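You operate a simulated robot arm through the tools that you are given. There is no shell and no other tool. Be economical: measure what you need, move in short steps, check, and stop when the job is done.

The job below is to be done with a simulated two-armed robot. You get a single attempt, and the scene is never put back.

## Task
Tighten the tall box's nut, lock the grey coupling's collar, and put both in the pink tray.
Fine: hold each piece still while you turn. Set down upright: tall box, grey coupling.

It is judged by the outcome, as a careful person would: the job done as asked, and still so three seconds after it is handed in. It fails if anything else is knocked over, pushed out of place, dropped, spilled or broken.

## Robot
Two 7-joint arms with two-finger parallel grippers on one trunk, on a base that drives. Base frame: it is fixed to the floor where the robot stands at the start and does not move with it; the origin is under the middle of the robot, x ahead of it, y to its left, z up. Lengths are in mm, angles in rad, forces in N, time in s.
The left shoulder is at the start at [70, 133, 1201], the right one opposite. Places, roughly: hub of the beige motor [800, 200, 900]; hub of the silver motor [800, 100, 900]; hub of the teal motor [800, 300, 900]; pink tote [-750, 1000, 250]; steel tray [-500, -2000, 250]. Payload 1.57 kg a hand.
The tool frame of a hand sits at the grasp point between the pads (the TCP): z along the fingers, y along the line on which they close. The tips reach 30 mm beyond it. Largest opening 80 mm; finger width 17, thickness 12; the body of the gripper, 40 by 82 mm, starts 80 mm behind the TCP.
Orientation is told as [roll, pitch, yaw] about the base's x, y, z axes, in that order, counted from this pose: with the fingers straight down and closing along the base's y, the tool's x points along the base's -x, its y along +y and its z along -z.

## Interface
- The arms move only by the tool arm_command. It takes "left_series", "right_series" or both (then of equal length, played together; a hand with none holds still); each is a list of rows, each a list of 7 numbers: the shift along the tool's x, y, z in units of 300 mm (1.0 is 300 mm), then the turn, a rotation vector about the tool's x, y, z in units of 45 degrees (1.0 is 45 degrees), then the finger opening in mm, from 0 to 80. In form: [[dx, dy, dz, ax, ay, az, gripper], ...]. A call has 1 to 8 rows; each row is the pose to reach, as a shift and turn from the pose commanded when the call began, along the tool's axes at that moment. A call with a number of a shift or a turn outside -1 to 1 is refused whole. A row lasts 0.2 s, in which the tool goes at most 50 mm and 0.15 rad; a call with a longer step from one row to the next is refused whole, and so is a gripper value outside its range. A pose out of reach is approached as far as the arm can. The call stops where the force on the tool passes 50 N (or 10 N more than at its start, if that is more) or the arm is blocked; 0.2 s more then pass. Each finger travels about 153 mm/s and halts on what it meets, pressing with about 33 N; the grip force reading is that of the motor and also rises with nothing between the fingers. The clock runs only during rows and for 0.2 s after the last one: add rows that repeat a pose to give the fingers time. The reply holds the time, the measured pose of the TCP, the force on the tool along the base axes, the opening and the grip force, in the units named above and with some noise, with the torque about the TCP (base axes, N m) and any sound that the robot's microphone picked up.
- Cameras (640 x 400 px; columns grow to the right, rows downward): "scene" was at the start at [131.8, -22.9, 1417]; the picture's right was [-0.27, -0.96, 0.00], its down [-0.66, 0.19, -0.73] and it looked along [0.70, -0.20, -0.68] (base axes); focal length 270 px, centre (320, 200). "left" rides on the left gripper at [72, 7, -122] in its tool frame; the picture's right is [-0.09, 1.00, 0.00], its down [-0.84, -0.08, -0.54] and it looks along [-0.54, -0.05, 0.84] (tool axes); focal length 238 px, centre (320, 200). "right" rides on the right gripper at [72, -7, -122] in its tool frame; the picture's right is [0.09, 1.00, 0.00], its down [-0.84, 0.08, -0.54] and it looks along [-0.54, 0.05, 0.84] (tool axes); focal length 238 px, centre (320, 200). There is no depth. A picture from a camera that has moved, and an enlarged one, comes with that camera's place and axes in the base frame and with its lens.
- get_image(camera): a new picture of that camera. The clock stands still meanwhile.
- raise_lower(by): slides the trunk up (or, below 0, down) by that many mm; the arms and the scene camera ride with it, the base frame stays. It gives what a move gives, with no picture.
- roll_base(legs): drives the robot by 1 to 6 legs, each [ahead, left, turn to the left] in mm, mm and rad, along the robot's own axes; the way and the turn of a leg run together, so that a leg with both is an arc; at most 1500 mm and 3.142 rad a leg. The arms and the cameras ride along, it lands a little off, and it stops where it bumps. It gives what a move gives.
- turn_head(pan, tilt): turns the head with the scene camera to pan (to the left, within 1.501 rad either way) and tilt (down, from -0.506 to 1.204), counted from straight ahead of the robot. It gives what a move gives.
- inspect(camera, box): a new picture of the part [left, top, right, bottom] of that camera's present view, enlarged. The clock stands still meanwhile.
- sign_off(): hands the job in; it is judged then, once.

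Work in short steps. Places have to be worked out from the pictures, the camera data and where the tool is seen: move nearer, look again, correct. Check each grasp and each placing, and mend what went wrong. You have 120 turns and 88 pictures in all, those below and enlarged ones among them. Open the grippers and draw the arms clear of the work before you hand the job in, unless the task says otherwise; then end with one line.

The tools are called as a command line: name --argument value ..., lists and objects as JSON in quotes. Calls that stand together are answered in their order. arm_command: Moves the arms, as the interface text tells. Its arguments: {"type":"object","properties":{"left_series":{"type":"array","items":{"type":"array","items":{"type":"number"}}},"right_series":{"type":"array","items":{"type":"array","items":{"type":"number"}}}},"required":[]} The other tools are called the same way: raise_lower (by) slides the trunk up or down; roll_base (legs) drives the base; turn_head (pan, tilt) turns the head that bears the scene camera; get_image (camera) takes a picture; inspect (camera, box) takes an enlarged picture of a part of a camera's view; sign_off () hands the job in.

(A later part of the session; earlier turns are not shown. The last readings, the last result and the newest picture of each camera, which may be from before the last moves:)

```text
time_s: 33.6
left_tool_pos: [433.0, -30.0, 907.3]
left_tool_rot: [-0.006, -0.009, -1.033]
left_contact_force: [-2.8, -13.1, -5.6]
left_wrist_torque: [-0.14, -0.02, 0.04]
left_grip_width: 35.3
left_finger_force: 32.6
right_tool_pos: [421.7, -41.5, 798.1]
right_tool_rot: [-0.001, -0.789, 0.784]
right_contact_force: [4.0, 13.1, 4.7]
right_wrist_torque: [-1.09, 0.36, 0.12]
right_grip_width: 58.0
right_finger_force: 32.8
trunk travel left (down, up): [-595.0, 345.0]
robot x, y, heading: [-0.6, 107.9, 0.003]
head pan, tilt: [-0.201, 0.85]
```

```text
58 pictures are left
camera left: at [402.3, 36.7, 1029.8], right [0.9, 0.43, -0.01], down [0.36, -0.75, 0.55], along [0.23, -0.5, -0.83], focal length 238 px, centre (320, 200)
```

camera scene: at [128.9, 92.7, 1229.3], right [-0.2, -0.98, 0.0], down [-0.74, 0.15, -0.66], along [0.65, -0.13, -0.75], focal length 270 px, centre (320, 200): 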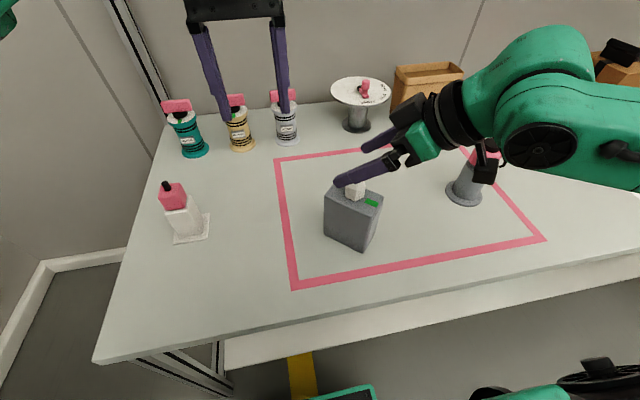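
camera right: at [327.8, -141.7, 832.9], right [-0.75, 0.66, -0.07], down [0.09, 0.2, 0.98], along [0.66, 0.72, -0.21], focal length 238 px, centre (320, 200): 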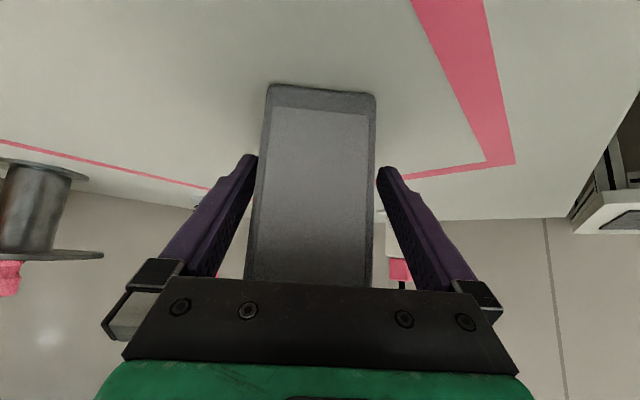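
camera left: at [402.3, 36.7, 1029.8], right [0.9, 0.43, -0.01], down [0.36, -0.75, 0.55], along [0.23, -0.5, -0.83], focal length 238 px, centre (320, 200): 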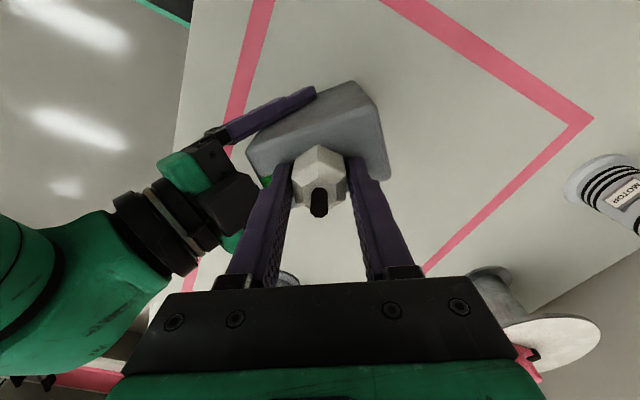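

Smooth 45° of rotation with the box steady. I ease out the side force and turn the rest.

arm_command --left_series '[[-0.005, -0.003, 0, 0, 0, 0, 20], [-0.005, -0.003, 0, 0, 0, 0.17, 20], [-0.005, -0.003, 0, 0, 0, 0.34, 20], [-0.005, -0.003, 0, 0, 0, 0.51, 20], [-0.005, -0.003, 0, 0, 0, 0.68, 20], [-0.005, -0.003, 0, 0, 0, 0.84, 20], [-0.005, -0.003, 0, 0, 0, 0.95, 20], [-0.005, -0.003, 0, 0, 0, 0.95, 20]]'

get_image --camera "left"

```text
time_s: 35.4
left_tool_pos: [433.1, -31.9, 908.7]
left_tool_rot: [0.002, -0.009, -1.778]
left_contact_force: [-14.3, 2.4, 0.0]
left_wrist_torque: [0.45, 0.53, 0.0]
left_grip_width: 35.2
left_finger_force: 32.9
right_tool_pos: [421.2, -42.7, 798.4]
right_tool_rot: [-0.001, -0.789, 0.781]
right_contact_force: [14.0, -2.3, 0.8]
right_wrist_torque: [-0.13, 0.9, -0.22]
right_grip_width: 58.0
right_finger_force: 33.1
trunk travel left (down, up): [-595.0, 345.0]
robot x, y, heading: [-0.2, 104.7, 0.0]
head pan, tilt: [-0.201, 0.85]
```

```text
57 pictures are left
camera left: at [455.1, 39.2, 1029.9], right [0.96, -0.3, 0.0], down [-0.25, -0.8, 0.55], along [-0.16, -0.53, -0.84], focal length 238 px, centre (320, 200)
```

left: 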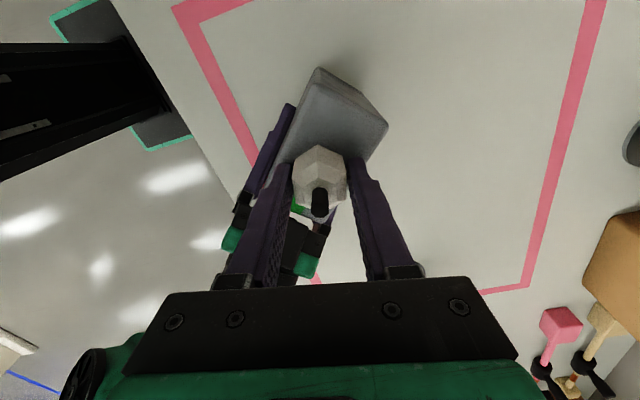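

Turned about 88° so far. I'll check the pointer against the green mark.

inspect --camera "left" --box '[270, 140, 370, 240]'

inspect --camera "scene" --box '[320, 140, 420, 220]'

```text
4.00 times, centred on (320, 190) of left
camera zoom: at [455.1, 39.2, 1029.9], right [0.96, -0.3, 0.0], down [-0.25, -0.8, 0.55], along [-0.16, -0.53, -0.84], focal length 953 px, centre (320, 240)
```

zoom: 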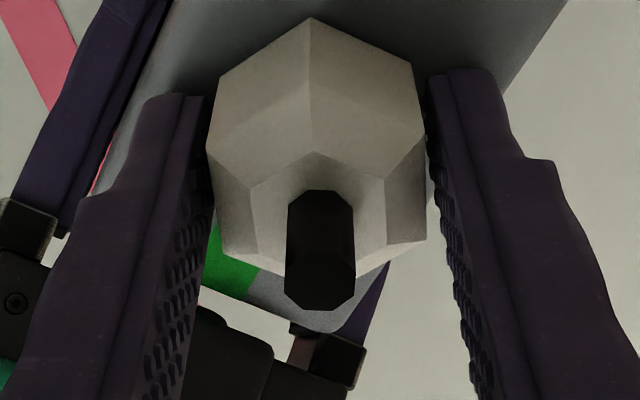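

```text
5.00 times, centred on (370, 180) of scene
camera zoom: at [129.0, 92.8, 1229.3], right [-0.2, -0.98, 0.0], down [-0.74, 0.15, -0.66], along [0.65, -0.13, -0.75], focal length 1348 px, centre (70, 300)
```

zoom: 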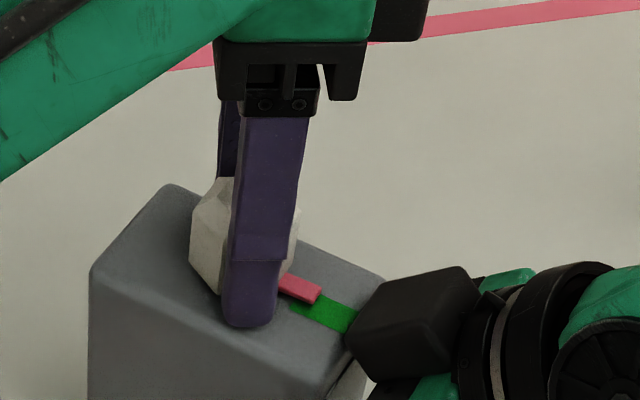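

The pointer is nearly over the green mark. I relieve the side force and turn a few degrees more, watching torque.

arm_command --left_series '[[0, -0.005, 0, 0, 0, 0, 20], [0, -0.005, 0, 0, 0, 0.05, 20], [0, -0.005, 0, 0, 0, 0.09, 20], [0, -0.005, 0, 0, 0, 0.09, 20]]'

inspect --camera "scene" --box '[345, 170, 395, 210]'

```text
time_s: 36.4
left_tool_pos: [433.5, -31.1, 907.2]
left_tool_rot: [0.001, -0.01, -1.847]
left_contact_force: [-0.6, 2.8, -6.1]
left_wrist_torque: [-0.13, 0.09, 0.28]
left_grip_width: 35.5
left_finger_force: 33.3
right_tool_pos: [420.5, -41.9, 798.7]
right_tool_rot: [0.0, -0.789, 0.782]
right_contact_force: [2.1, -2.6, 7.9]
right_wrist_torque: [0.56, -0.19, -0.36]
right_grip_width: 58.1
right_finger_force: 33.0
trunk travel left (down, up): [-595.0, 345.0]
robot x, y, heading: [-0.2, 111.2, -0.0]
head pan, tilt: [-0.201, 0.85]
```

```text
10.00 times, centred on (370, 190) of scene
camera zoom: at [128.9, 92.9, 1229.3], right [-0.2, -0.98, 0.0], down [-0.74, 0.15, -0.66], along [0.65, -0.13, -0.75], focal length 2696 px, centre (-180, 300)
```

zoom: 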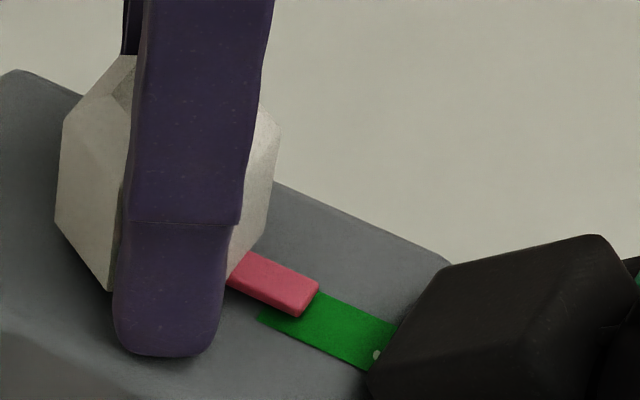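

Pointer now lies over the green strip and turning torque has appeared (0.28 N·m). I push slightly further to confirm it's at its stop.

arm_command --left_series '[[0, 0, 0, 0, 0, 0.03, 20], [0, 0, 0, 0, 0, 0.06, 20], [0, 0, 0, 0, 0, 0.06, 20]]'

inspect --camera "scene" --box '[345, 170, 395, 210]'

```text
time_s: 37.2
left_tool_pos: [432.5, -30.2, 907.8]
left_tool_rot: [0.004, -0.008, -1.894]
left_contact_force: [4.4, -1.0, -5.2]
left_wrist_torque: [-0.07, -0.02, 0.42]
left_grip_width: 35.3
left_finger_force: 33.2
right_tool_pos: [421.1, -42.0, 798.6]
right_tool_rot: [-0.001, -0.788, 0.783]
right_contact_force: [-3.8, -0.6, 8.1]
right_wrist_torque: [0.29, -0.67, -0.4]
right_grip_width: 57.7
right_finger_force: 33.0
trunk travel left (down, up): [-595.0, 345.0]
robot x, y, heading: [0.5, 105.1, 0.002]
head pan, tilt: [-0.201, 0.85]
```

```text
10.00 times, centred on (370, 190) of scene
camera zoom: at [128.9, 92.8, 1229.3], right [-0.2, -0.98, 0.0], down [-0.74, 0.15, -0.66], along [0.65, -0.13, -0.75], focal length 2696 px, centre (-180, 300)
```

zoom: 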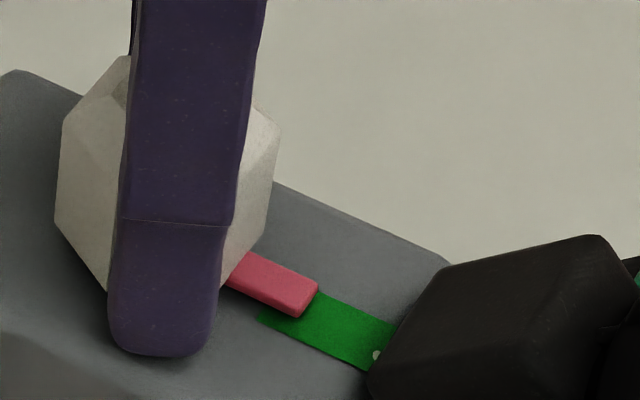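

The pointer didn't move further: the nut is at its stop. One last modest tightening push to seat it, listening for a click.

arm_command --left_series '[[0, 0, 0, 0, 0, 0.06, 20], [0, 0, 0, 0, 0, 0.12, 20], [0, 0, 0, 0, 0, 0.12, 20]]'

```text
time_s: 38.0
left_tool_pos: [432.4, -30.6, 908.5]
left_tool_rot: [0.006, -0.009, -1.988]
left_contact_force: [8.2, 1.1, -1.9]
left_wrist_torque: [0.02, -0.15, 0.46]
left_grip_width: 35.6
left_finger_force: 33.1
right_tool_pos: [421.4, -42.7, 798.1]
right_tool_rot: [0.0, -0.787, 0.783]
right_contact_force: [-6.6, -0.3, 5.9]
right_wrist_torque: [0.44, -1.01, -0.48]
right_grip_width: 57.6
right_finger_force: 33.2
trunk travel left (down, up): [-595.0, 345.0]
robot x, y, heading: [-1.5, 107.8, 0.002]
head pan, tilt: [-0.201, 0.85]
```

Torque has saturated with the nut at its stop; it is tight. I open the left hand, lift it clear, then check.

arm_command --left_series '[[0, 0, 0, 0, 0, 0, 60], [0, 0, 0, 0, 0, 0, 60], [0, 0, -0.1, 0, 0, 0, 60], [0, 0, -0.22, 0, 0, 0, 60], [0, 0, -0.34, 0, 0, 0, 60], [0, 0, -0.4, 0, 0, 0, 60]]'

get_image --camera "left"

```text
time_s: 39.4
left_tool_pos: [430.6, -28.9, 1027.7]
left_tool_rot: [0.005, -0.009, -1.991]
left_contact_force: [-0.5, 0.7, 0.4]
left_wrist_torque: [-0.01, -0.01, 0.03]
left_grip_width: 60.0
left_finger_force: 0.1
right_tool_pos: [420.5, -43.1, 797.8]
right_tool_rot: [0.001, -0.789, 0.784]
right_contact_force: [0.0, -0.2, 0.0]
right_wrist_torque: [0.14, 0.0, 0.05]
right_grip_width: 57.7
right_finger_force: 33.1
trunk travel left (down, up): [-595.0, 345.0]
robot x, y, heading: [1.7, 108.6, 0.0]
head pan, tilt: [-0.201, 0.85]
```

```text
52 pictures are left
camera left: at [466.6, 34.8, 1150.5], right [0.87, -0.49, 0.0], down [-0.41, -0.73, 0.55], along [-0.27, -0.48, -0.84], focal length 238 px, centre (320, 200)
```

left: 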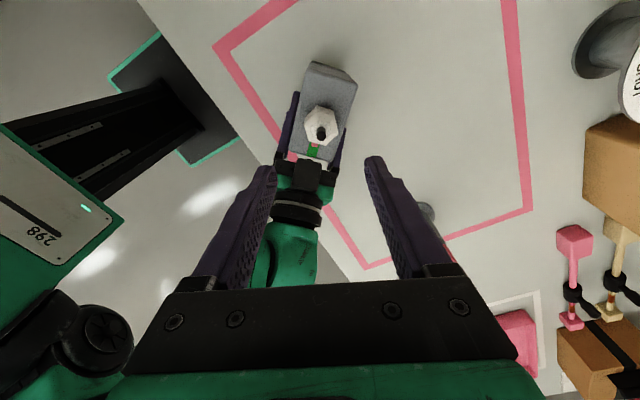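

The pointer sits over the green mark and the box hasn't moved. The right hand already holds it firmly, so I'll raise the trunk to lift it high, and look towards the tray.

raise_lower --by 200

turn_head --pan -0.9 --tilt 0.6

get_image --camera "scene"

```text
time_s: 41.5
left_tool_pos: [432.5, -29.8, 1228.0]
left_tool_rot: [0.003, -0.009, -1.99]
left_contact_force: [0.5, 0.1, 0.2]
left_wrist_torque: [0.02, 0.0, 0.0]
left_grip_width: 60.1
left_finger_force: 0.1
right_tool_pos: [420.8, -41.9, 997.7]
right_tool_rot: [-0.001, -0.79, 0.783]
right_contact_force: [0.4, 0.4, -2.0]
right_wrist_torque: [-0.02, 0.05, -0.03]
right_grip_width: 58.1
right_finger_force: 32.8
trunk travel left (down, up): [-795.0, 145.0]
robot x, y, heading: [3.6, 106.4, 0.002]
head pan, tilt: [-0.201, 0.85]
```

```text
time_s: 42.6
left_tool_pos: [431.9, -29.7, 1226.3]
left_tool_rot: [0.005, -0.009, -1.99]
left_contact_force: [-0.5, 0.1, 0.6]
left_wrist_torque: [0.0, -0.01, 0.01]
left_grip_width: 60.0
left_finger_force: 0.1
right_tool_pos: [420.8, -43.7, 998.2]
right_tool_rot: [0.0, -0.79, 0.783]
right_contact_force: [-1.0, 0.0, -3.1]
right_wrist_torque: [-0.05, 0.0, -0.05]
right_grip_width: 58.1
right_finger_force: 32.7
trunk travel left (down, up): [-795.0, 145.0]
robot x, y, heading: [1.5, 108.8, -0.004]
head pan, tilt: [-0.901, 0.6]
```

```text
51 pictures are left
camera scene: at [107.6, 39.2, 1450.1], right [-0.78, -0.62, 0.0], down [-0.35, 0.44, -0.82], along [0.51, -0.65, -0.57], focal length 270 px, centre (320, 200)
```

scene: 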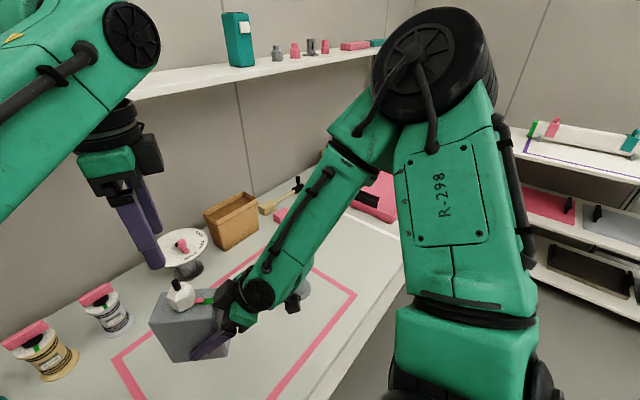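

The right arm hides the tray. I zoom on the far shelf to make sure which tray is meant.

inspect --camera "scene" --box '[510, 100, 640, 330]'

```text
1.74 times, centred on (575, 215) of scene
camera zoom: at [107.6, 39.2, 1450.1], right [-0.78, -0.62, 0.0], down [-0.35, 0.44, -0.82], along [0.51, -0.65, -0.57], focal length 469 px, centre (-124, 174)
```

zoom: 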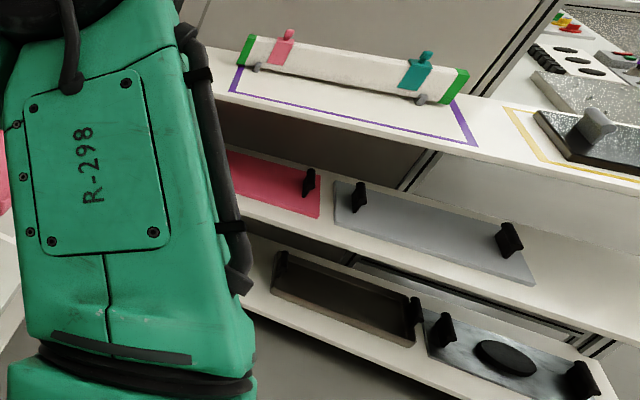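

Those on the shelf are flat lids; the pink tray with handles on the table is the target (≈ x 400–656, y -770…-1250). I drive about 880 mm right with the box well above everything.

roll_base --legs '[[0, -880, 0]]'

turn_head --pan -0.25 --tilt 0.85

get_image --camera "scene"

get_image --camera "right"

```text
time_s: 47.3
left_tool_pos: [433.6, -909.1, 1228.2]
left_tool_rot: [0.005, -0.01, -1.984]
left_contact_force: [0.3, -0.5, 0.8]
left_wrist_torque: [-0.03, 0.0, 0.03]
left_grip_width: 59.9
left_finger_force: 0.0
right_tool_pos: [423.0, -923.8, 997.5]
right_tool_rot: [-0.001, -0.788, 0.787]
right_contact_force: [0.2, 0.1, -1.8]
right_wrist_torque: [-0.01, 0.01, -0.01]
right_grip_width: 58.0
right_finger_force: 32.9
trunk travel left (down, up): [-795.0, 145.0]
robot x, y, heading: [1.6, -773.3, 0.005]
head pan, tilt: [-0.901, 0.6]
```

```text
time_s: 48.3
left_tool_pos: [433.6, -911.0, 1226.8]
left_tool_rot: [0.003, -0.01, -1.985]
left_contact_force: [0.0, 0.7, 0.9]
left_wrist_torque: [-0.03, 0.0, 0.0]
left_grip_width: 59.8
left_finger_force: 0.2
right_tool_pos: [422.5, -922.9, 998.3]
right_tool_rot: [0.0, -0.788, 0.785]
right_contact_force: [0.4, 0.6, -2.0]
right_wrist_torque: [-0.03, 0.04, 0.01]
right_grip_width: 57.6
right_finger_force: 32.5
trunk travel left (down, up): [-795.0, 145.0]
robot x, y, heading: [-0.5, -775.4, 0.002]
head pan, tilt: [-0.25, 0.85]
```

```text
49 pictures are left
camera scene: at [129.8, -792.7, 1429.3], right [-0.24, -0.97, 0.0], down [-0.73, 0.18, -0.66], along [0.64, -0.16, -0.75], focal length 270 px, centre (320, 200)
```

scene: 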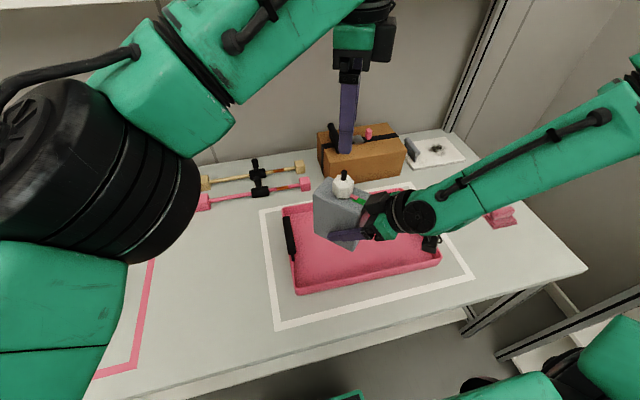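

```text
48 pictures are left
camera right: at [331.1, -1023.9, 1032.9], right [-0.75, 0.66, -0.07], down [0.09, 0.2, 0.98], along [0.66, 0.73, -0.21], focal length 238 px, centre (320, 200)
```

right: 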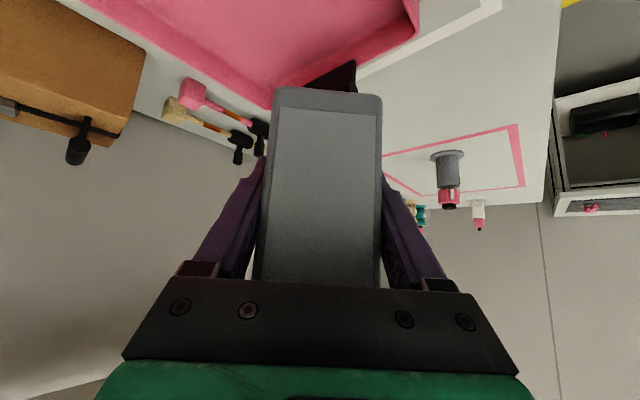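

Tray spans about x 410–670, y -805…-1205. Box is at about (435,-910); I move it 65 mm forward so it comes over the tray floor.

arm_command --right_series '[[-0.036, -0.051, 0.036, 0, 0, 0, 45], [-0.072, -0.102, 0.072, 0, 0, 0, 45], [-0.108, -0.153, 0.109, 0, 0, 0, 45], [-0.108, -0.153, 0.109, 0, 0, 0, 45]]'

raise_lower --by -140

get_image --camera "scene"

get_image --camera "left"

```text
time_s: 49.3
left_tool_pos: [434.1, -910.8, 1227.2]
left_tool_rot: [0.004, -0.009, -1.986]
left_contact_force: [0.7, 0.3, 0.3]
left_wrist_torque: [-0.04, 0.0, 0.01]
left_grip_width: 60.2
left_finger_force: 0.1
right_tool_pos: [488.9, -923.6, 997.4]
right_tool_rot: [0.001, -0.79, 0.787]
right_contact_force: [0.1, -0.8, -2.4]
right_wrist_torque: [-0.05, 0.02, 0.0]
right_grip_width: 57.8
right_finger_force: 32.5
trunk travel left (down, up): [-795.0, 145.0]
robot x, y, heading: [-0.9, -774.1, 0.003]
head pan, tilt: [-0.25, 0.85]
```

```text
time_s: 51.0
left_tool_pos: [434.2, -909.5, 1087.5]
left_tool_rot: [0.002, -0.01, -1.986]
left_contact_force: [0.4, 0.2, 0.0]
left_wrist_torque: [-0.01, 0.02, 0.0]
left_grip_width: 59.9
left_finger_force: 0.0
right_tool_pos: [488.3, -923.8, 858.7]
right_tool_rot: [-0.001, -0.79, 0.784]
right_contact_force: [0.1, -0.4, -2.1]
right_wrist_torque: [-0.04, 0.04, 0.03]
right_grip_width: 58.0
right_finger_force: 33.2
trunk travel left (down, up): [-655.0, 285.0]
robot x, y, heading: [0.7, -769.6, 0.003]
head pan, tilt: [-0.25, 0.85]
```

```text
47 pictures are left
camera scene: at [129.7, -792.7, 1289.3], right [-0.24, -0.97, 0.0], down [-0.73, 0.18, -0.66], along [0.64, -0.16, -0.75], focal length 270 px, centre (320, 200)
```

scene: 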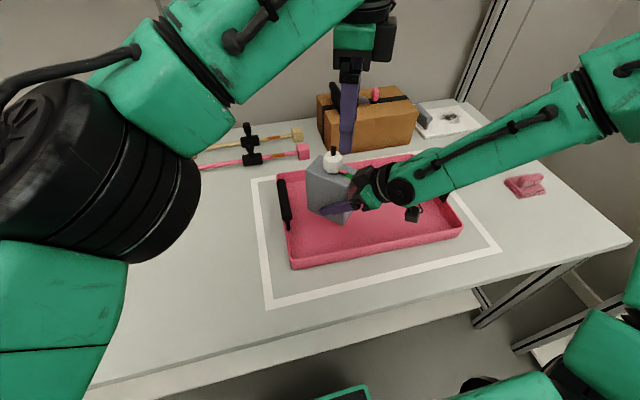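

```text
46 pictures are left
camera left: at [468.8, -845.8, 1210.1], right [0.87, -0.49, 0.0], down [-0.41, -0.73, 0.55], along [-0.26, -0.48, -0.84], focal length 238 px, centre (320, 200)
```

left: 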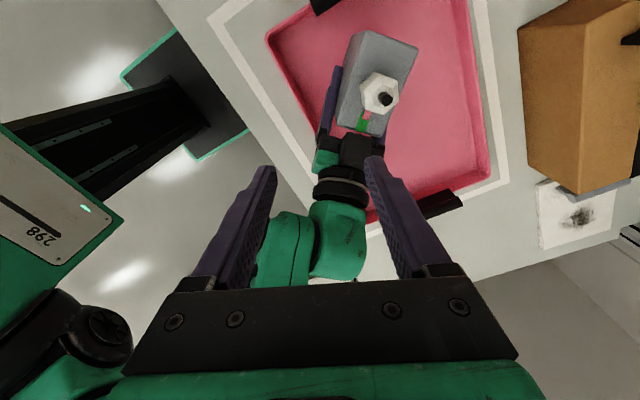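

The box is well inside the tray outline. I lower another 45 mm with the trunk, then finish with small arm steps until contact.

raise_lower --by -45

arm_command --right_series '[[0.0071, 0, 0.007, 0, 0, 0, 45], [0.0142, 0, 0.014, 0, 0, 0, 45], [0.0213, 0, 0.021, 0, 0, 0, 45]]'

```text
time_s: 51.9
left_tool_pos: [433.5, -910.6, 1043.5]
left_tool_rot: [0.004, -0.007, -1.987]
left_contact_force: [-0.5, 0.1, 0.4]
left_wrist_torque: [-0.02, 0.01, 0.02]
left_grip_width: 59.9
left_finger_force: 0.0
right_tool_pos: [488.2, -922.8, 813.7]
right_tool_rot: [0.001, -0.788, 0.787]
right_contact_force: [0.2, -0.8, -2.0]
right_wrist_torque: [-0.03, 0.02, 0.03]
right_grip_width: 57.8
right_finger_force: 33.1
trunk travel left (down, up): [-610.0, 330.0]
robot x, y, heading: [0.4, -772.6, 0.006]
head pan, tilt: [-0.25, 0.85]
```

```text
time_s: 52.7
left_tool_pos: [434.1, -911.1, 1043.3]
left_tool_rot: [0.002, -0.008, -1.986]
left_contact_force: [-0.3, 0.2, -1.0]
left_wrist_torque: [0.0, -0.03, -0.01]
left_grip_width: 60.0
left_finger_force: 0.1
right_tool_pos: [489.3, -924.0, 804.9]
right_tool_rot: [0.001, -0.789, 0.786]
right_contact_force: [-0.2, -0.1, -2.7]
right_wrist_torque: [-0.03, 0.04, 0.02]
right_grip_width: 57.7
right_finger_force: 32.9
trunk travel left (down, up): [-610.0, 330.0]
robot x, y, heading: [3.8, -772.6, -0.002]
head pan, tilt: [-0.25, 0.85]
```

No contact yet (bottom ≈ 757). I continue down in 1.5 mm steps.

arm_command --right_series '[[0.0036, 0, 0.0035, 0, 0, 0, 45], [0.0071, 0, 0.007, 0, 0, 0, 45], [0.0107, 0, 0.0105, 0, 0, 0, 45]]'

```text
time_s: 53.5
left_tool_pos: [430.4, -909.7, 1043.5]
left_tool_rot: [0.006, -0.009, -1.985]
left_contact_force: [0.1, 0.5, 0.9]
left_wrist_torque: [0.0, 0.05, 0.01]
left_grip_width: 60.0
left_finger_force: 0.1
right_tool_pos: [488.4, -923.0, 803.2]
right_tool_rot: [-0.008, -0.795, 0.791]
right_contact_force: [1.1, -3.8, 15.5]
right_wrist_torque: [-0.2, 0.73, 0.11]
right_grip_width: 57.9
right_finger_force: 33.3
trunk travel left (down, up): [-610.0, 330.0]
robot x, y, heading: [-1.0, -772.2, 0.005]
head pan, tilt: [-0.25, 0.85]
```

Seated on the tray floor. I open and lift the right hand vertically clear.

arm_command --right_series '[[-0.004, 0, -0.004, 0, 0, 0, 70], [-0.004, 0, -0.004, 0, 0, 0, 80], [-0.004, 0, -0.004, 0, 0, 0, 80], [-0.09, 0, -0.09, 0, 0, 0, 80], [-0.18, 0, -0.18, 0, 0, 0, 80], [-0.27, 0, -0.27, 0, 0, 0, 80], [-0.36, 0, -0.36, 0, 0, 0, 80], [-0.36, 0, -0.36, 0, 0, 0, 80]]'

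get_image --camera "scene"

```text
time_s: 55.3
left_tool_pos: [433.7, -910.5, 1043.1]
left_tool_rot: [0.004, -0.009, -1.987]
left_contact_force: [0.5, 1.2, 0.1]
left_wrist_torque: [0.01, 0.01, -0.04]
left_grip_width: 60.1
left_finger_force: 0.0
right_tool_pos: [486.9, -923.2, 954.8]
right_tool_rot: [-0.002, -0.788, 0.786]
right_contact_force: [0.4, -0.1, -0.8]
right_wrist_torque: [-0.01, 0.02, -0.03]
right_grip_width: 80.1
right_finger_force: 0.1
trunk travel left (down, up): [-610.0, 330.0]
robot x, y, heading: [0.9, -773.3, 0.005]
head pan, tilt: [-0.25, 0.85]
```

```text
45 pictures are left
camera scene: at [129.7, -792.3, 1244.3], right [-0.24, -0.97, 0.0], down [-0.73, 0.18, -0.66], along [0.64, -0.16, -0.75], focal length 270 px, centre (320, 200)
```

scene: 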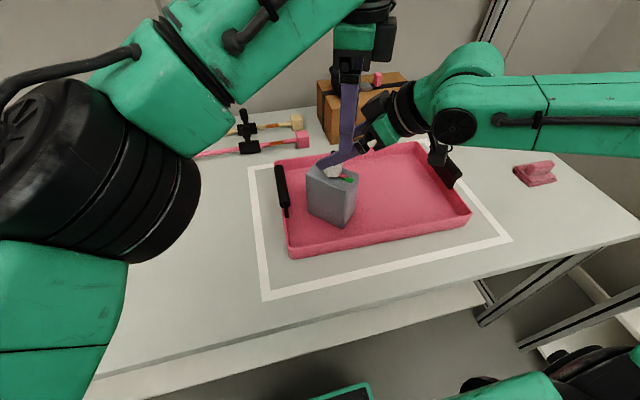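

Box upright in the tray. I raise the trunk for clearance and drive back left toward the coupling.

raise_lower --by 150

roll_base --legs '[[0, 560, 0]]'

raise_lower --by -110

get_image --camera "right"

get_image --camera "left"

```text
time_s: 57.0
left_tool_pos: [433.0, -910.8, 1193.3]
left_tool_rot: [0.004, -0.009, -1.986]
left_contact_force: [-0.3, -0.5, 0.0]
left_wrist_torque: [0.04, 0.01, 0.01]
left_grip_width: 60.0
left_finger_force: 0.2
right_tool_pos: [487.4, -924.4, 1103.4]
right_tool_rot: [-0.001, -0.79, 0.786]
right_contact_force: [0.0, -0.3, 0.3]
right_wrist_torque: [0.02, -0.01, 0.01]
right_grip_width: 80.1
right_finger_force: 0.0
trunk travel left (down, up): [-760.0, 180.0]
robot x, y, heading: [3.5, -771.9, 0.01]
head pan, tilt: [-0.25, 0.85]
```

```text
time_s: 60.2
left_tool_pos: [431.8, -344.6, 1193.0]
left_tool_rot: [0.003, -0.009, -1.985]
left_contact_force: [0.7, -0.9, -1.0]
left_wrist_torque: [-0.02, 0.0, 0.0]
left_grip_width: 60.0
left_finger_force: 0.0
right_tool_pos: [485.4, -359.9, 1103.6]
right_tool_rot: [0.0, -0.788, 0.786]
right_contact_force: [-0.6, -0.8, -0.5]
right_wrist_torque: [0.03, 0.01, -0.02]
right_grip_width: 80.2
right_finger_force: 0.1
trunk travel left (down, up): [-760.0, 180.0]
robot x, y, heading: [0.9, -211.2, 0.006]
head pan, tilt: [-0.25, 0.85]
```

```text
time_s: 61.7
left_tool_pos: [431.4, -344.6, 1083.0]
left_tool_rot: [0.003, -0.009, -1.984]
left_contact_force: [1.4, 0.4, -0.6]
left_wrist_torque: [-0.05, 0.04, 0.03]
left_grip_width: 59.8
left_finger_force: 0.2
right_tool_pos: [484.3, -358.6, 993.7]
right_tool_rot: [-0.001, -0.79, 0.789]
right_contact_force: [-0.3, 0.8, 1.0]
right_wrist_torque: [-0.02, -0.01, 0.01]
right_grip_width: 80.3
right_finger_force: 0.0
trunk travel left (down, up): [-650.0, 290.0]
robot x, y, heading: [-3.8, -208.1, 0.008]
head pan, tilt: [-0.25, 0.85]
```

```text
44 pictures are left
camera right: at [393.2, -458.5, 1028.6], right [-0.75, 0.66, -0.07], down [0.09, 0.2, 0.98], along [0.65, 0.73, -0.21], focal length 238 px, centre (320, 200)
```

right: 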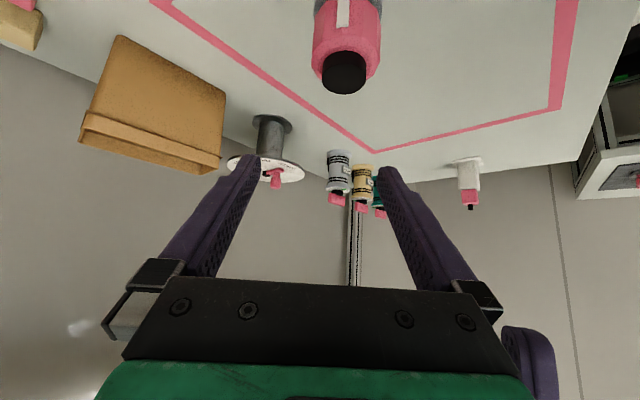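

```text
43 pictures are left
camera left: at [466.3, -279.8, 1205.3], right [0.87, -0.48, 0.0], down [-0.41, -0.73, 0.55], along [-0.26, -0.48, -0.84], focal length 238 px, centre (320, 200)
```

left: 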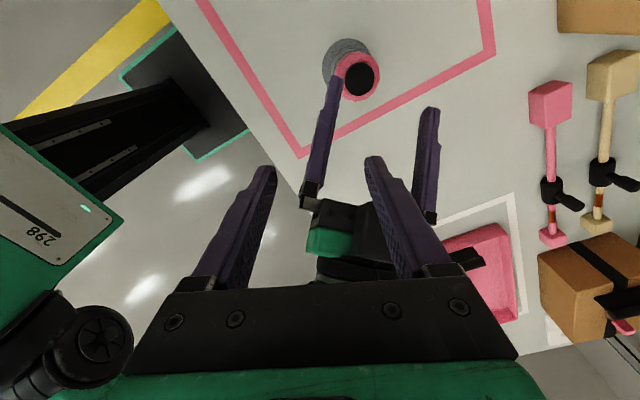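

Coupling top recomputed at about (490,-331). I lower the trunk 50 mm to the earlier working height, then straddle the coupling's body with the right hand, first halfway.

raise_lower --by -50

arm_command --right_series '[[-0.049, 0.052, 0.049, 0, 0, 0, 80], [0.03, 0.052, 0.128, 0, 0, 0, 80], [0.1, 0.052, 0.198, 0, 0, 0, 80], [0.1, 0.052, 0.198, 0, 0, 0, 80]]'

get_image --camera "right"

```text
time_s: 62.6
left_tool_pos: [431.3, -344.4, 1032.4]
left_tool_rot: [0.002, -0.008, -1.984]
left_contact_force: [0.9, 0.3, 0.7]
left_wrist_torque: [-0.03, 0.01, 0.0]
left_grip_width: 60.1
left_finger_force: 0.1
right_tool_pos: [484.0, -359.6, 944.1]
right_tool_rot: [-0.002, -0.789, 0.787]
right_contact_force: [0.5, 1.4, 0.6]
right_wrist_torque: [0.02, -0.02, -0.01]
right_grip_width: 79.8
right_finger_force: 0.1
trunk travel left (down, up): [-600.0, 340.0]
robot x, y, heading: [2.3, -207.5, 0.006]
head pan, tilt: [-0.25, 0.85]
```

```text
time_s: 63.0
left_tool_pos: [438.9, -332.9, 1033.3]
left_tool_rot: [0.002, 0.007, -1.952]
left_contact_force: [0.1, 0.2, 1.2]
left_wrist_torque: [0.0, 0.01, 0.01]
left_grip_width: 60.2
left_finger_force: 0.0
right_tool_pos: [489.5, -340.5, 941.7]
right_tool_rot: [0.003, -0.785, 0.775]
right_contact_force: [-0.3, 0.4, -0.4]
right_wrist_torque: [0.01, 0.04, 0.01]
right_grip_width: 80.1
right_finger_force: 0.2
trunk travel left (down, up): [-600.0, 340.0]
robot x, y, heading: [2.0, -209.7, 0.006]
head pan, tilt: [-0.25, 0.85]
stopped in row 2 (left hand): the force on the tool passed its limit (the readings are from after the stop); the commanded pose is now the measured one
```

```text
42 pictures are left
camera right: at [397.9, -439.9, 978.0], right [-0.74, 0.67, -0.06], down [0.1, 0.2, 0.97], along [0.66, 0.72, -0.21], focal length 238 px, centre (320, 200)
```

right: 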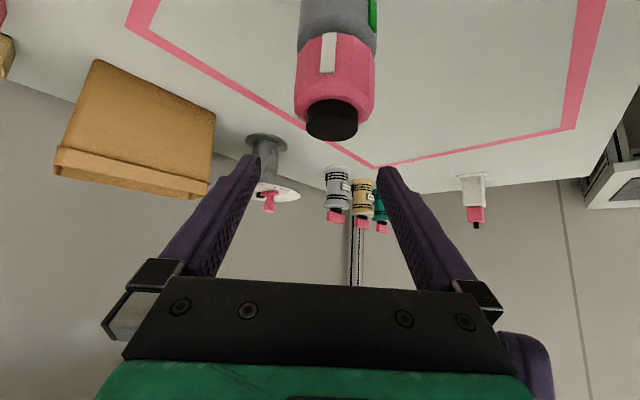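

The left hand brushed the right's palm and motion stopped safely. I move the left hand up and away to +y first.

arm_command --left_series '[[0, 0, -0.1, 0, 0, 0, 60], [0.09, -0.037, -0.2, 0, 0, 0, 60], [0.18, -0.074, -0.267, 0, 0, 0, 60], [0.28, -0.112, -0.267, 0, 0, 0, 60], [0.371, -0.149, -0.267, 0, 0, 0, 60]]'

```text
time_s: 64.2
left_tool_pos: [438.3, -214.1, 1115.5]
left_tool_rot: [0.001, 0.008, -1.956]
left_contact_force: [0.0, -0.5, -0.2]
left_wrist_torque: [-0.04, 0.04, 0.01]
left_grip_width: 60.1
left_finger_force: 0.0
left hand out of reach, approached as far as the arm can: row 1
right_tool_pos: [488.9, -341.0, 941.8]
right_tool_rot: [-0.001, -0.786, 0.775]
right_contact_force: [0.2, -0.5, 0.1]
right_wrist_torque: [0.0, 0.0, 0.0]
right_grip_width: 80.0
right_finger_force: 0.1
trunk travel left (down, up): [-600.0, 340.0]
robot x, y, heading: [2.9, -210.4, 0.004]
head pan, tilt: [-0.25, 0.85]
```

Clear now. I centre the right hand laterally (≈ +6 mm) and descend halfway.

arm_command --right_series '[[-0.013, 0.021, 0.013, 0, 0, 0, 80], [0.077, 0.021, 0.103, 0, 0, 0, 80], [0.167, 0.021, 0.193, 0, 0, 0, 80], [0.167, 0.021, 0.193, 0, 0, 0, 80]]'

get_image --camera "right"

```text
time_s: 65.2
left_tool_pos: [437.2, -214.8, 1115.2]
left_tool_rot: [0.001, 0.01, -1.954]
left_contact_force: [-0.5, -0.4, -0.4]
left_wrist_torque: [-0.03, 0.0, 0.02]
left_grip_width: 59.9
left_finger_force: 0.1
right_tool_pos: [490.1, -333.6, 865.3]
right_tool_rot: [0.004, -0.788, 0.773]
right_contact_force: [-0.2, 0.4, 0.3]
right_wrist_torque: [0.0, -0.01, 0.02]
right_grip_width: 80.1
right_finger_force: 0.0
trunk travel left (down, up): [-600.0, 340.0]
robot x, y, heading: [-2.1, -206.7, 0.008]
head pan, tilt: [-0.25, 0.85]
```

```text
41 pictures are left
camera right: at [396.3, -432.8, 901.0], right [-0.74, 0.67, -0.06], down [0.1, 0.2, 0.98], along [0.66, 0.72, -0.21], focal length 238 px, centre (320, 200)
```

right: 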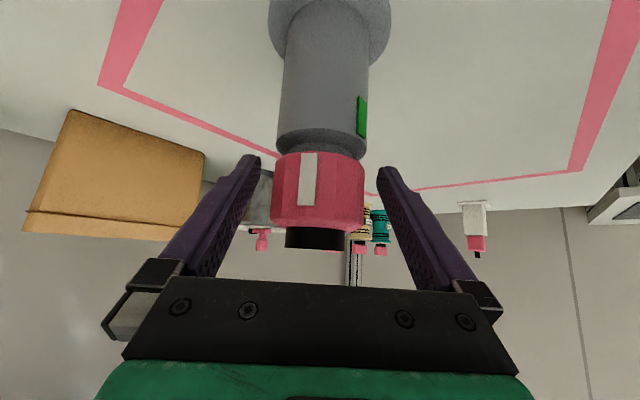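

Well centred; the white index faces this hand and the green mark lies about 70° clockwise (from above). I descend to z ≈ 790.

arm_command --right_series '[[0.09, 0.003, 0.088, 0, 0, 0, 80], [0.177, 0.003, 0.174, 0, 0, 0, 80], [0.177, 0.003, 0.174, 0, 0, 0, 80]]'

get_image --camera "right"

```text
time_s: 66.0
left_tool_pos: [436.5, -215.9, 1115.2]
left_tool_rot: [-0.001, 0.01, -1.954]
left_contact_force: [-0.7, -0.1, 0.0]
left_wrist_torque: [-0.02, 0.0, -0.01]
left_grip_width: 59.9
left_finger_force: 0.1
right_tool_pos: [488.1, -332.9, 792.9]
right_tool_rot: [0.003, -0.787, 0.773]
right_contact_force: [-0.7, 0.7, 0.8]
right_wrist_torque: [-0.02, 0.05, -0.02]
right_grip_width: 79.7
right_finger_force: 0.1
trunk travel left (down, up): [-600.0, 340.0]
robot x, y, heading: [-3.3, -209.6, 0.009]
head pan, tilt: [-0.25, 0.85]
```

```text
40 pictures are left
camera right: at [396.1, -432.2, 827.6], right [-0.74, 0.67, -0.06], down [0.1, 0.2, 0.98], along [0.66, 0.72, -0.21], focal length 238 px, centre (320, 200)
```

right: 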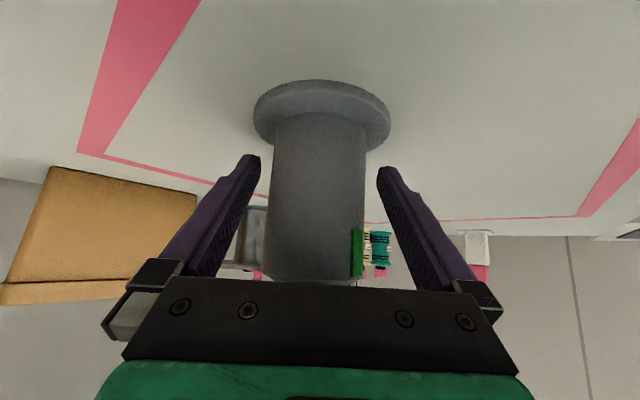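

The body is centred between the fingers, below the green mark. I close the grip.

arm_command --right_series '[[0, 0, 0, 0, 0, 0, 65], [0, 0, 0, 0, 0, 0, 55], [0, 0, 0, 0, 0, 0, 45], [0, 0, 0, 0, 0, 0, 35], [0, 0, 0, 0, 0, 0, 30], [0, 0, 0, 0, 0, 0, 30]]'

get_image --camera "scene"

```text
time_s: 67.4
left_tool_pos: [438.2, -216.8, 1114.4]
left_tool_rot: [0.0, 0.01, -1.954]
left_contact_force: [0.2, 0.8, 0.4]
left_wrist_torque: [-0.04, -0.01, -0.01]
left_grip_width: 60.1
left_finger_force: 0.1
right_tool_pos: [488.7, -332.9, 792.9]
right_tool_rot: [0.004, -0.787, 0.773]
right_contact_force: [-0.1, -0.9, -1.0]
right_wrist_torque: [-0.08, -0.04, 0.0]
right_grip_width: 54.8
right_finger_force: 33.0
trunk travel left (down, up): [-600.0, 340.0]
robot x, y, heading: [4.1, -208.8, 0.004]
head pan, tilt: [-0.25, 0.85]
```

```text
39 pictures are left
camera scene: at [127.3, -227.3, 1234.3], right [-0.24, -0.97, 0.0], down [-0.73, 0.18, -0.66], along [0.64, -0.16, -0.75], focal length 270 px, centre (320, 200)
```

scene: 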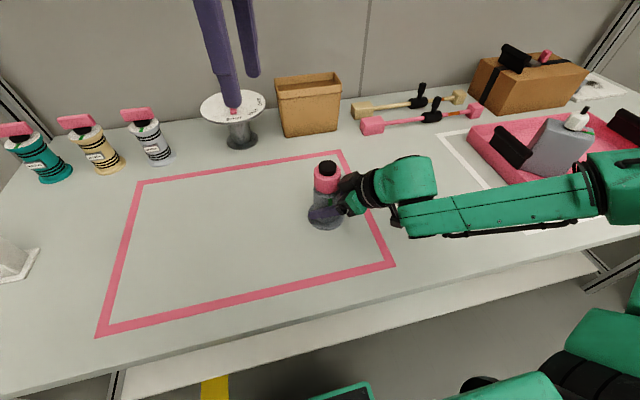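

Body held (54.8 mm). Now the left hand goes above the collar at about (490,-332), yaw -90°, open 75 mm.

arm_command --left_series '[[-0.058, 0.061, 0.07, 0, 0, -0.098, 75], [-0.116, 0.122, 0.14, 0, 0, -0.195, 75], [-0.175, 0.182, 0.21, 0, 0, -0.293, 75], [-0.233, 0.243, 0.28, 0, 0, -0.39, 75], [-0.291, 0.304, 0.347, 0, 0, -0.488, 75], [-0.291, 0.304, 0.347, 0, 0, -0.488, 75]]'

get_image --camera "left"

```text
time_s: 68.8
left_tool_pos: [483.7, -301.9, 1024.5]
left_tool_rot: [0.009, 0.008, -1.608]
left_contact_force: [-0.5, -0.4, 0.0]
left_wrist_torque: [0.01, -0.03, 0.0]
left_grip_width: 75.1
left_finger_force: 0.1
left hand out of reach, approached as far as the arm can: row 4, 5, 6
right_tool_pos: [489.2, -333.3, 792.5]
right_tool_rot: [0.003, -0.787, 0.773]
right_contact_force: [0.0, 0.2, -0.6]
right_wrist_torque: [-0.02, -0.03, 0.0]
right_grip_width: 54.8
right_finger_force: 33.5
trunk travel left (down, up): [-600.0, 340.0]
robot x, y, heading: [-4.1, -207.4, 0.005]
head pan, tilt: [-0.25, 0.85]
```

```text
38 pictures are left
camera left: at [492.1, -231.1, 1147.7], right [0.99, -0.13, 0.01], down [-0.11, -0.84, 0.54], along [-0.06, -0.53, -0.84], focal length 238 px, centre (320, 200)
```

left: 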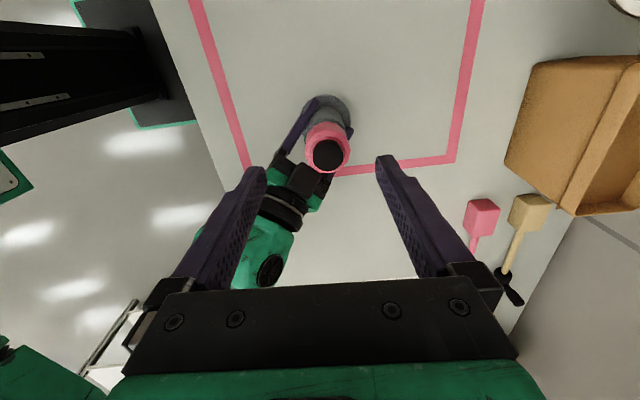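

Slightly short in y because of height; lower down the reach grows. I descend to z ≈ 940 (tips above the cap) toward the same point.

arm_command --left_series '[[0, 0, 0.08, 0, 0, 0, 75], [0, 0, 0.16, 0, 0, 0, 75], [0, 0, 0.233, 0, 0, 0, 75], [0, 0, 0.233, 0, 0, 0, 75]]'

get_image --camera "left"

```text
time_s: 69.8
left_tool_pos: [484.3, -300.4, 952.5]
left_tool_rot: [0.004, 0.01, -1.571]
left_contact_force: [0.3, 0.0, 0.5]
left_wrist_torque: [-0.01, 0.03, 0.0]
left_grip_width: 75.1
left_finger_force: 0.0
right_tool_pos: [489.5, -332.0, 791.8]
right_tool_rot: [0.004, -0.787, 0.773]
right_contact_force: [0.9, 0.5, 0.2]
right_wrist_torque: [-0.05, -0.05, 0.02]
right_grip_width: 55.0
right_finger_force: 32.9
trunk travel left (down, up): [-600.0, 340.0]
robot x, y, heading: [3.1, -207.3, 0.001]
head pan, tilt: [-0.25, 0.85]
```

```text
37 pictures are left
camera left: at [490.1, -230.1, 1077.2], right [1.0, -0.09, 0.0], down [-0.08, -0.84, 0.53], along [-0.05, -0.53, -0.85], focal length 238 px, centre (320, 200)
```

left: 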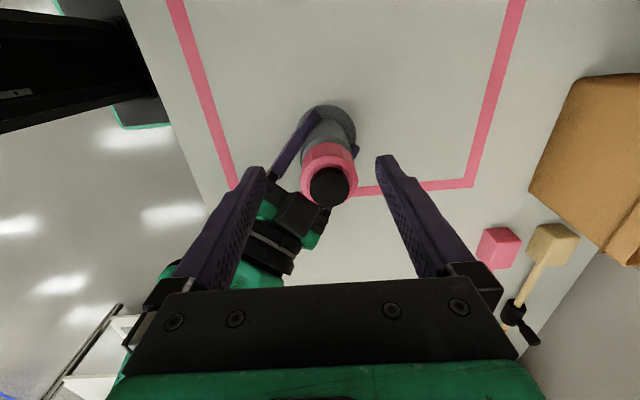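

Straight down as expected. Now the shift to the collar axis: about +5 in x and -31 in y.

arm_command --left_series '[[-0.05, 0.009, 0.01, 0, 0, 0, 75], [-0.102, 0.018, 0.02, 0, 0, 0, 75], [-0.102, 0.018, 0.02, 0, 0, 0, 75]]'

get_image --camera "left"

```text
time_s: 70.6
left_tool_pos: [490.2, -331.0, 948.4]
left_tool_rot: [0.006, 0.009, -1.57]
left_contact_force: [-0.2, -0.3, -0.7]
left_wrist_torque: [-0.01, 0.0, 0.01]
left_grip_width: 74.8
left_finger_force: 0.1
right_tool_pos: [489.3, -333.3, 791.8]
right_tool_rot: [0.002, -0.785, 0.775]
right_contact_force: [-0.1, 1.3, 0.3]
right_wrist_torque: [-0.01, -0.04, 0.0]
right_grip_width: 54.5
right_finger_force: 33.1
trunk travel left (down, up): [-600.0, 340.0]
robot x, y, heading: [-3.3, -210.5, 0.002]
head pan, tilt: [-0.25, 0.85]
```

```text
36 pictures are left
camera left: at [495.8, -259.2, 1071.2], right [1.0, -0.09, 0.0], down [-0.08, -0.84, 0.54], along [-0.05, -0.53, -0.84], focal length 238 px, centre (320, 200)
```

left: 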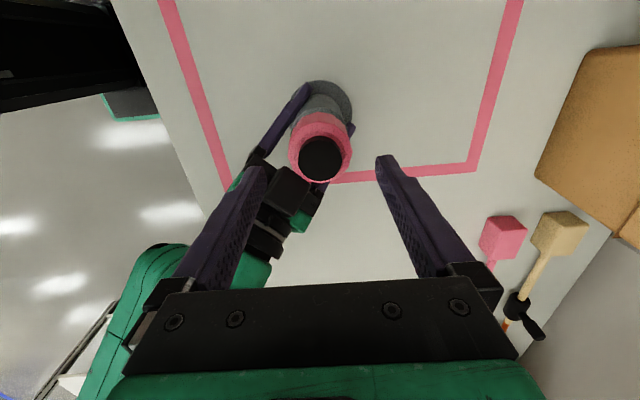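

Collar axis is within about 2 mm of the tool axis. I narrow to 66 mm and descend around the collar to z ≈ 893.

arm_command --left_series '[[0, 0, 0, 0, 0, 0, 66], [0, 0, 0.06, 0, 0, 0, 66], [0, 0, 0.12, 0, 0, 0, 66], [0, 0, 0.183, 0, 0, 0, 66], [0, 0, 0.183, 0, 0, 0, 66]]'

get_image --camera "left"

inspect --camera "scene" --box '[270, 120, 390, 240]'

```text
time_s: 71.8
left_tool_pos: [490.2, -331.0, 892.6]
left_tool_rot: [0.003, 0.009, -1.571]
left_contact_force: [-0.3, 1.0, -0.2]
left_wrist_torque: [-0.06, -0.01, 0.01]
left_grip_width: 65.8
left_finger_force: 0.1
right_tool_pos: [490.3, -333.1, 792.1]
right_tool_rot: [0.004, -0.786, 0.773]
right_contact_force: [0.0, -0.3, 0.6]
right_wrist_torque: [-0.03, -0.09, 0.01]
right_grip_width: 54.9
right_finger_force: 33.0
trunk travel left (down, up): [-600.0, 340.0]
robot x, y, heading: [-2.7, -211.7, 0.008]
head pan, tilt: [-0.25, 0.85]
```

```text
35 pictures are left
camera left: at [496.0, -259.9, 1016.2], right [1.0, -0.09, 0.0], down [-0.08, -0.84, 0.53], along [-0.05, -0.53, -0.85], focal length 238 px, centre (320, 200)
```

left: 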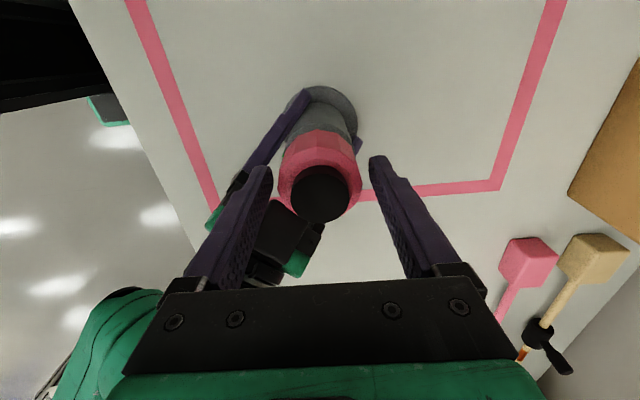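

```text
3.33 times, centred on (330, 180) of scene
camera zoom: at [127.4, -227.1, 1234.3], right [-0.24, -0.97, 0.0], down [-0.73, 0.18, -0.66], along [0.64, -0.16, -0.75], focal length 899 px, centre (287, 267)
```

zoom: 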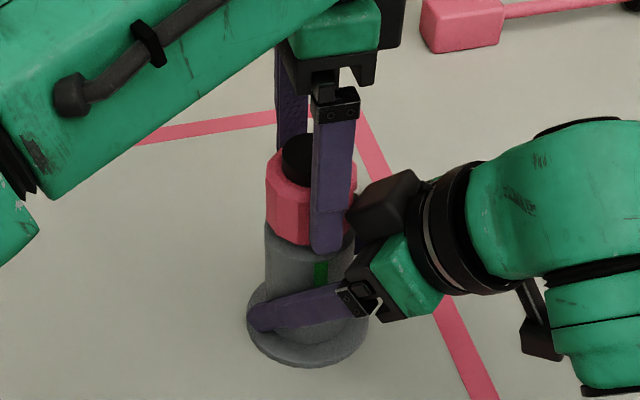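

The fingers span the collar's height. I close on the collar.

arm_command --left_series '[[0, 0, 0, 0, 0, 0, 60], [0, 0, 0, 0, 0, 0, 52], [0, 0, 0, 0, 0, 0, 45], [0, 0, 0, 0, 0, 0, 40], [0, 0, 0, 0, 0, 0, 40]]'

```text
time_s: 73.0
left_tool_pos: [489.6, -330.5, 892.5]
left_tool_rot: [0.005, 0.012, -1.571]
left_contact_force: [-5.9, 0.7, -0.5]
left_wrist_torque: [-0.01, 0.2, -0.02]
left_grip_width: 52.1
left_finger_force: 32.6
right_tool_pos: [488.7, -332.1, 793.3]
right_tool_rot: [0.003, -0.788, 0.773]
right_contact_force: [4.8, 0.1, 0.8]
right_wrist_torque: [-0.04, 0.27, 0.0]
right_grip_width: 54.9
right_finger_force: 33.2
trunk travel left (down, up): [-600.0, 340.0]
robot x, y, heading: [1.4, -211.5, 0.003]
head pan, tilt: [-0.25, 0.85]
```

Gripped (52 mm), low side load. I turn clockwise 45°.

arm_command --left_series '[[0, -0.002, 0, 0, 0, 0.17, 40], [0, -0.002, 0, 0, 0, 0.34, 40], [0, -0.002, 0, 0, 0, 0.51, 40], [0, -0.002, 0, 0, 0, 0.68, 40], [0, -0.002, 0, 0, 0, 0.84, 40], [0, -0.002, 0, 0, 0, 1.0, 40], [0, -0.002, 0, 0, 0, 1.0, 40]]'

inspect --camera "scene" --box '[290, 140, 370, 220]'

```text
time_s: 74.6
left_tool_pos: [489.5, -329.9, 893.2]
left_tool_rot: [-0.004, 0.011, -2.356]
left_contact_force: [15.8, -5.3, -3.5]
left_wrist_torque: [-0.49, -0.7, 0.01]
left_grip_width: 51.9
left_finger_force: 32.3
right_tool_pos: [488.2, -332.8, 792.3]
right_tool_rot: [0.005, -0.788, 0.776]
right_contact_force: [-16.5, 6.5, 4.6]
right_wrist_torque: [-0.17, -0.88, 0.0]
right_grip_width: 54.7
right_finger_force: 33.0
trunk travel left (down, up): [-600.0, 340.0]
robot x, y, heading: [0.0, -208.7, 0.001]
head pan, tilt: [-0.25, 0.85]
```

```text
5.00 times, centred on (330, 180) of scene
camera zoom: at [127.4, -227.1, 1234.3], right [-0.24, -0.97, 0.0], down [-0.73, 0.18, -0.66], along [0.64, -0.16, -0.75], focal length 1348 px, centre (270, 300)
```

zoom: 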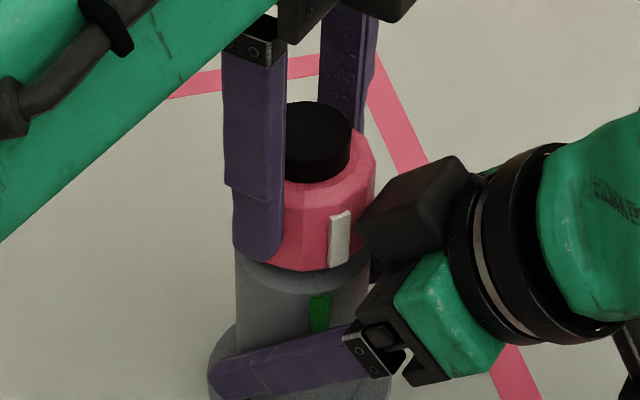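

White index is now roughly 17–25° short of the green mark. I relieve the side force and turn another 15°.

arm_command --left_series '[[0.002, 0.005, 0, 0, 0, 0.0, 40], [0.002, 0.005, 0, 0, 0, 0.15, 40], [0.002, 0.005, 0, 0, 0, 0.3, 40], [0.002, 0.005, 0, 0, 0, 0.33, 40]]'

inspect --camera "scene" --box '[290, 140, 370, 220]'

```text
time_s: 75.6
left_tool_pos: [490.4, -331.5, 892.4]
left_tool_rot: [-0.005, 0.005, -2.618]
left_contact_force: [13.0, -7.5, -3.5]
left_wrist_torque: [-0.27, -0.61, 0.14]
left_grip_width: 51.9
left_finger_force: 33.2
right_tool_pos: [488.6, -333.1, 793.1]
right_tool_rot: [0.004, -0.786, 0.774]
right_contact_force: [-12.3, 7.4, 4.4]
right_wrist_torque: [-0.46, -0.63, -0.11]
right_grip_width: 55.2
right_finger_force: 33.7
trunk travel left (down, up): [-600.0, 340.0]
robot x, y, heading: [1.5, -210.7, 0.004]
head pan, tilt: [-0.25, 0.85]
```

```text
5.00 times, centred on (330, 180) of scene
camera zoom: at [127.6, -227.3, 1234.3], right [-0.24, -0.97, 0.0], down [-0.73, 0.18, -0.66], along [0.64, -0.16, -0.75], focal length 1348 px, centre (270, 300)
```

zoom: 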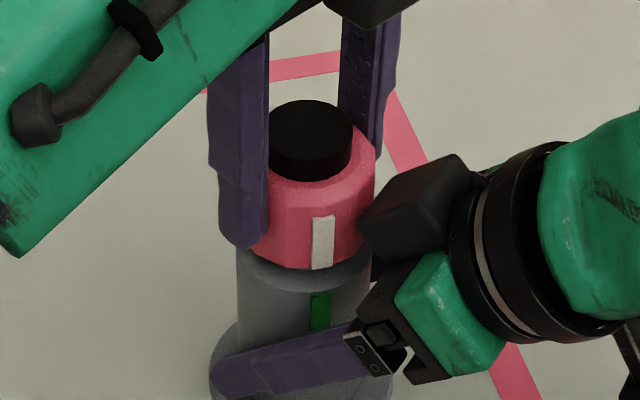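

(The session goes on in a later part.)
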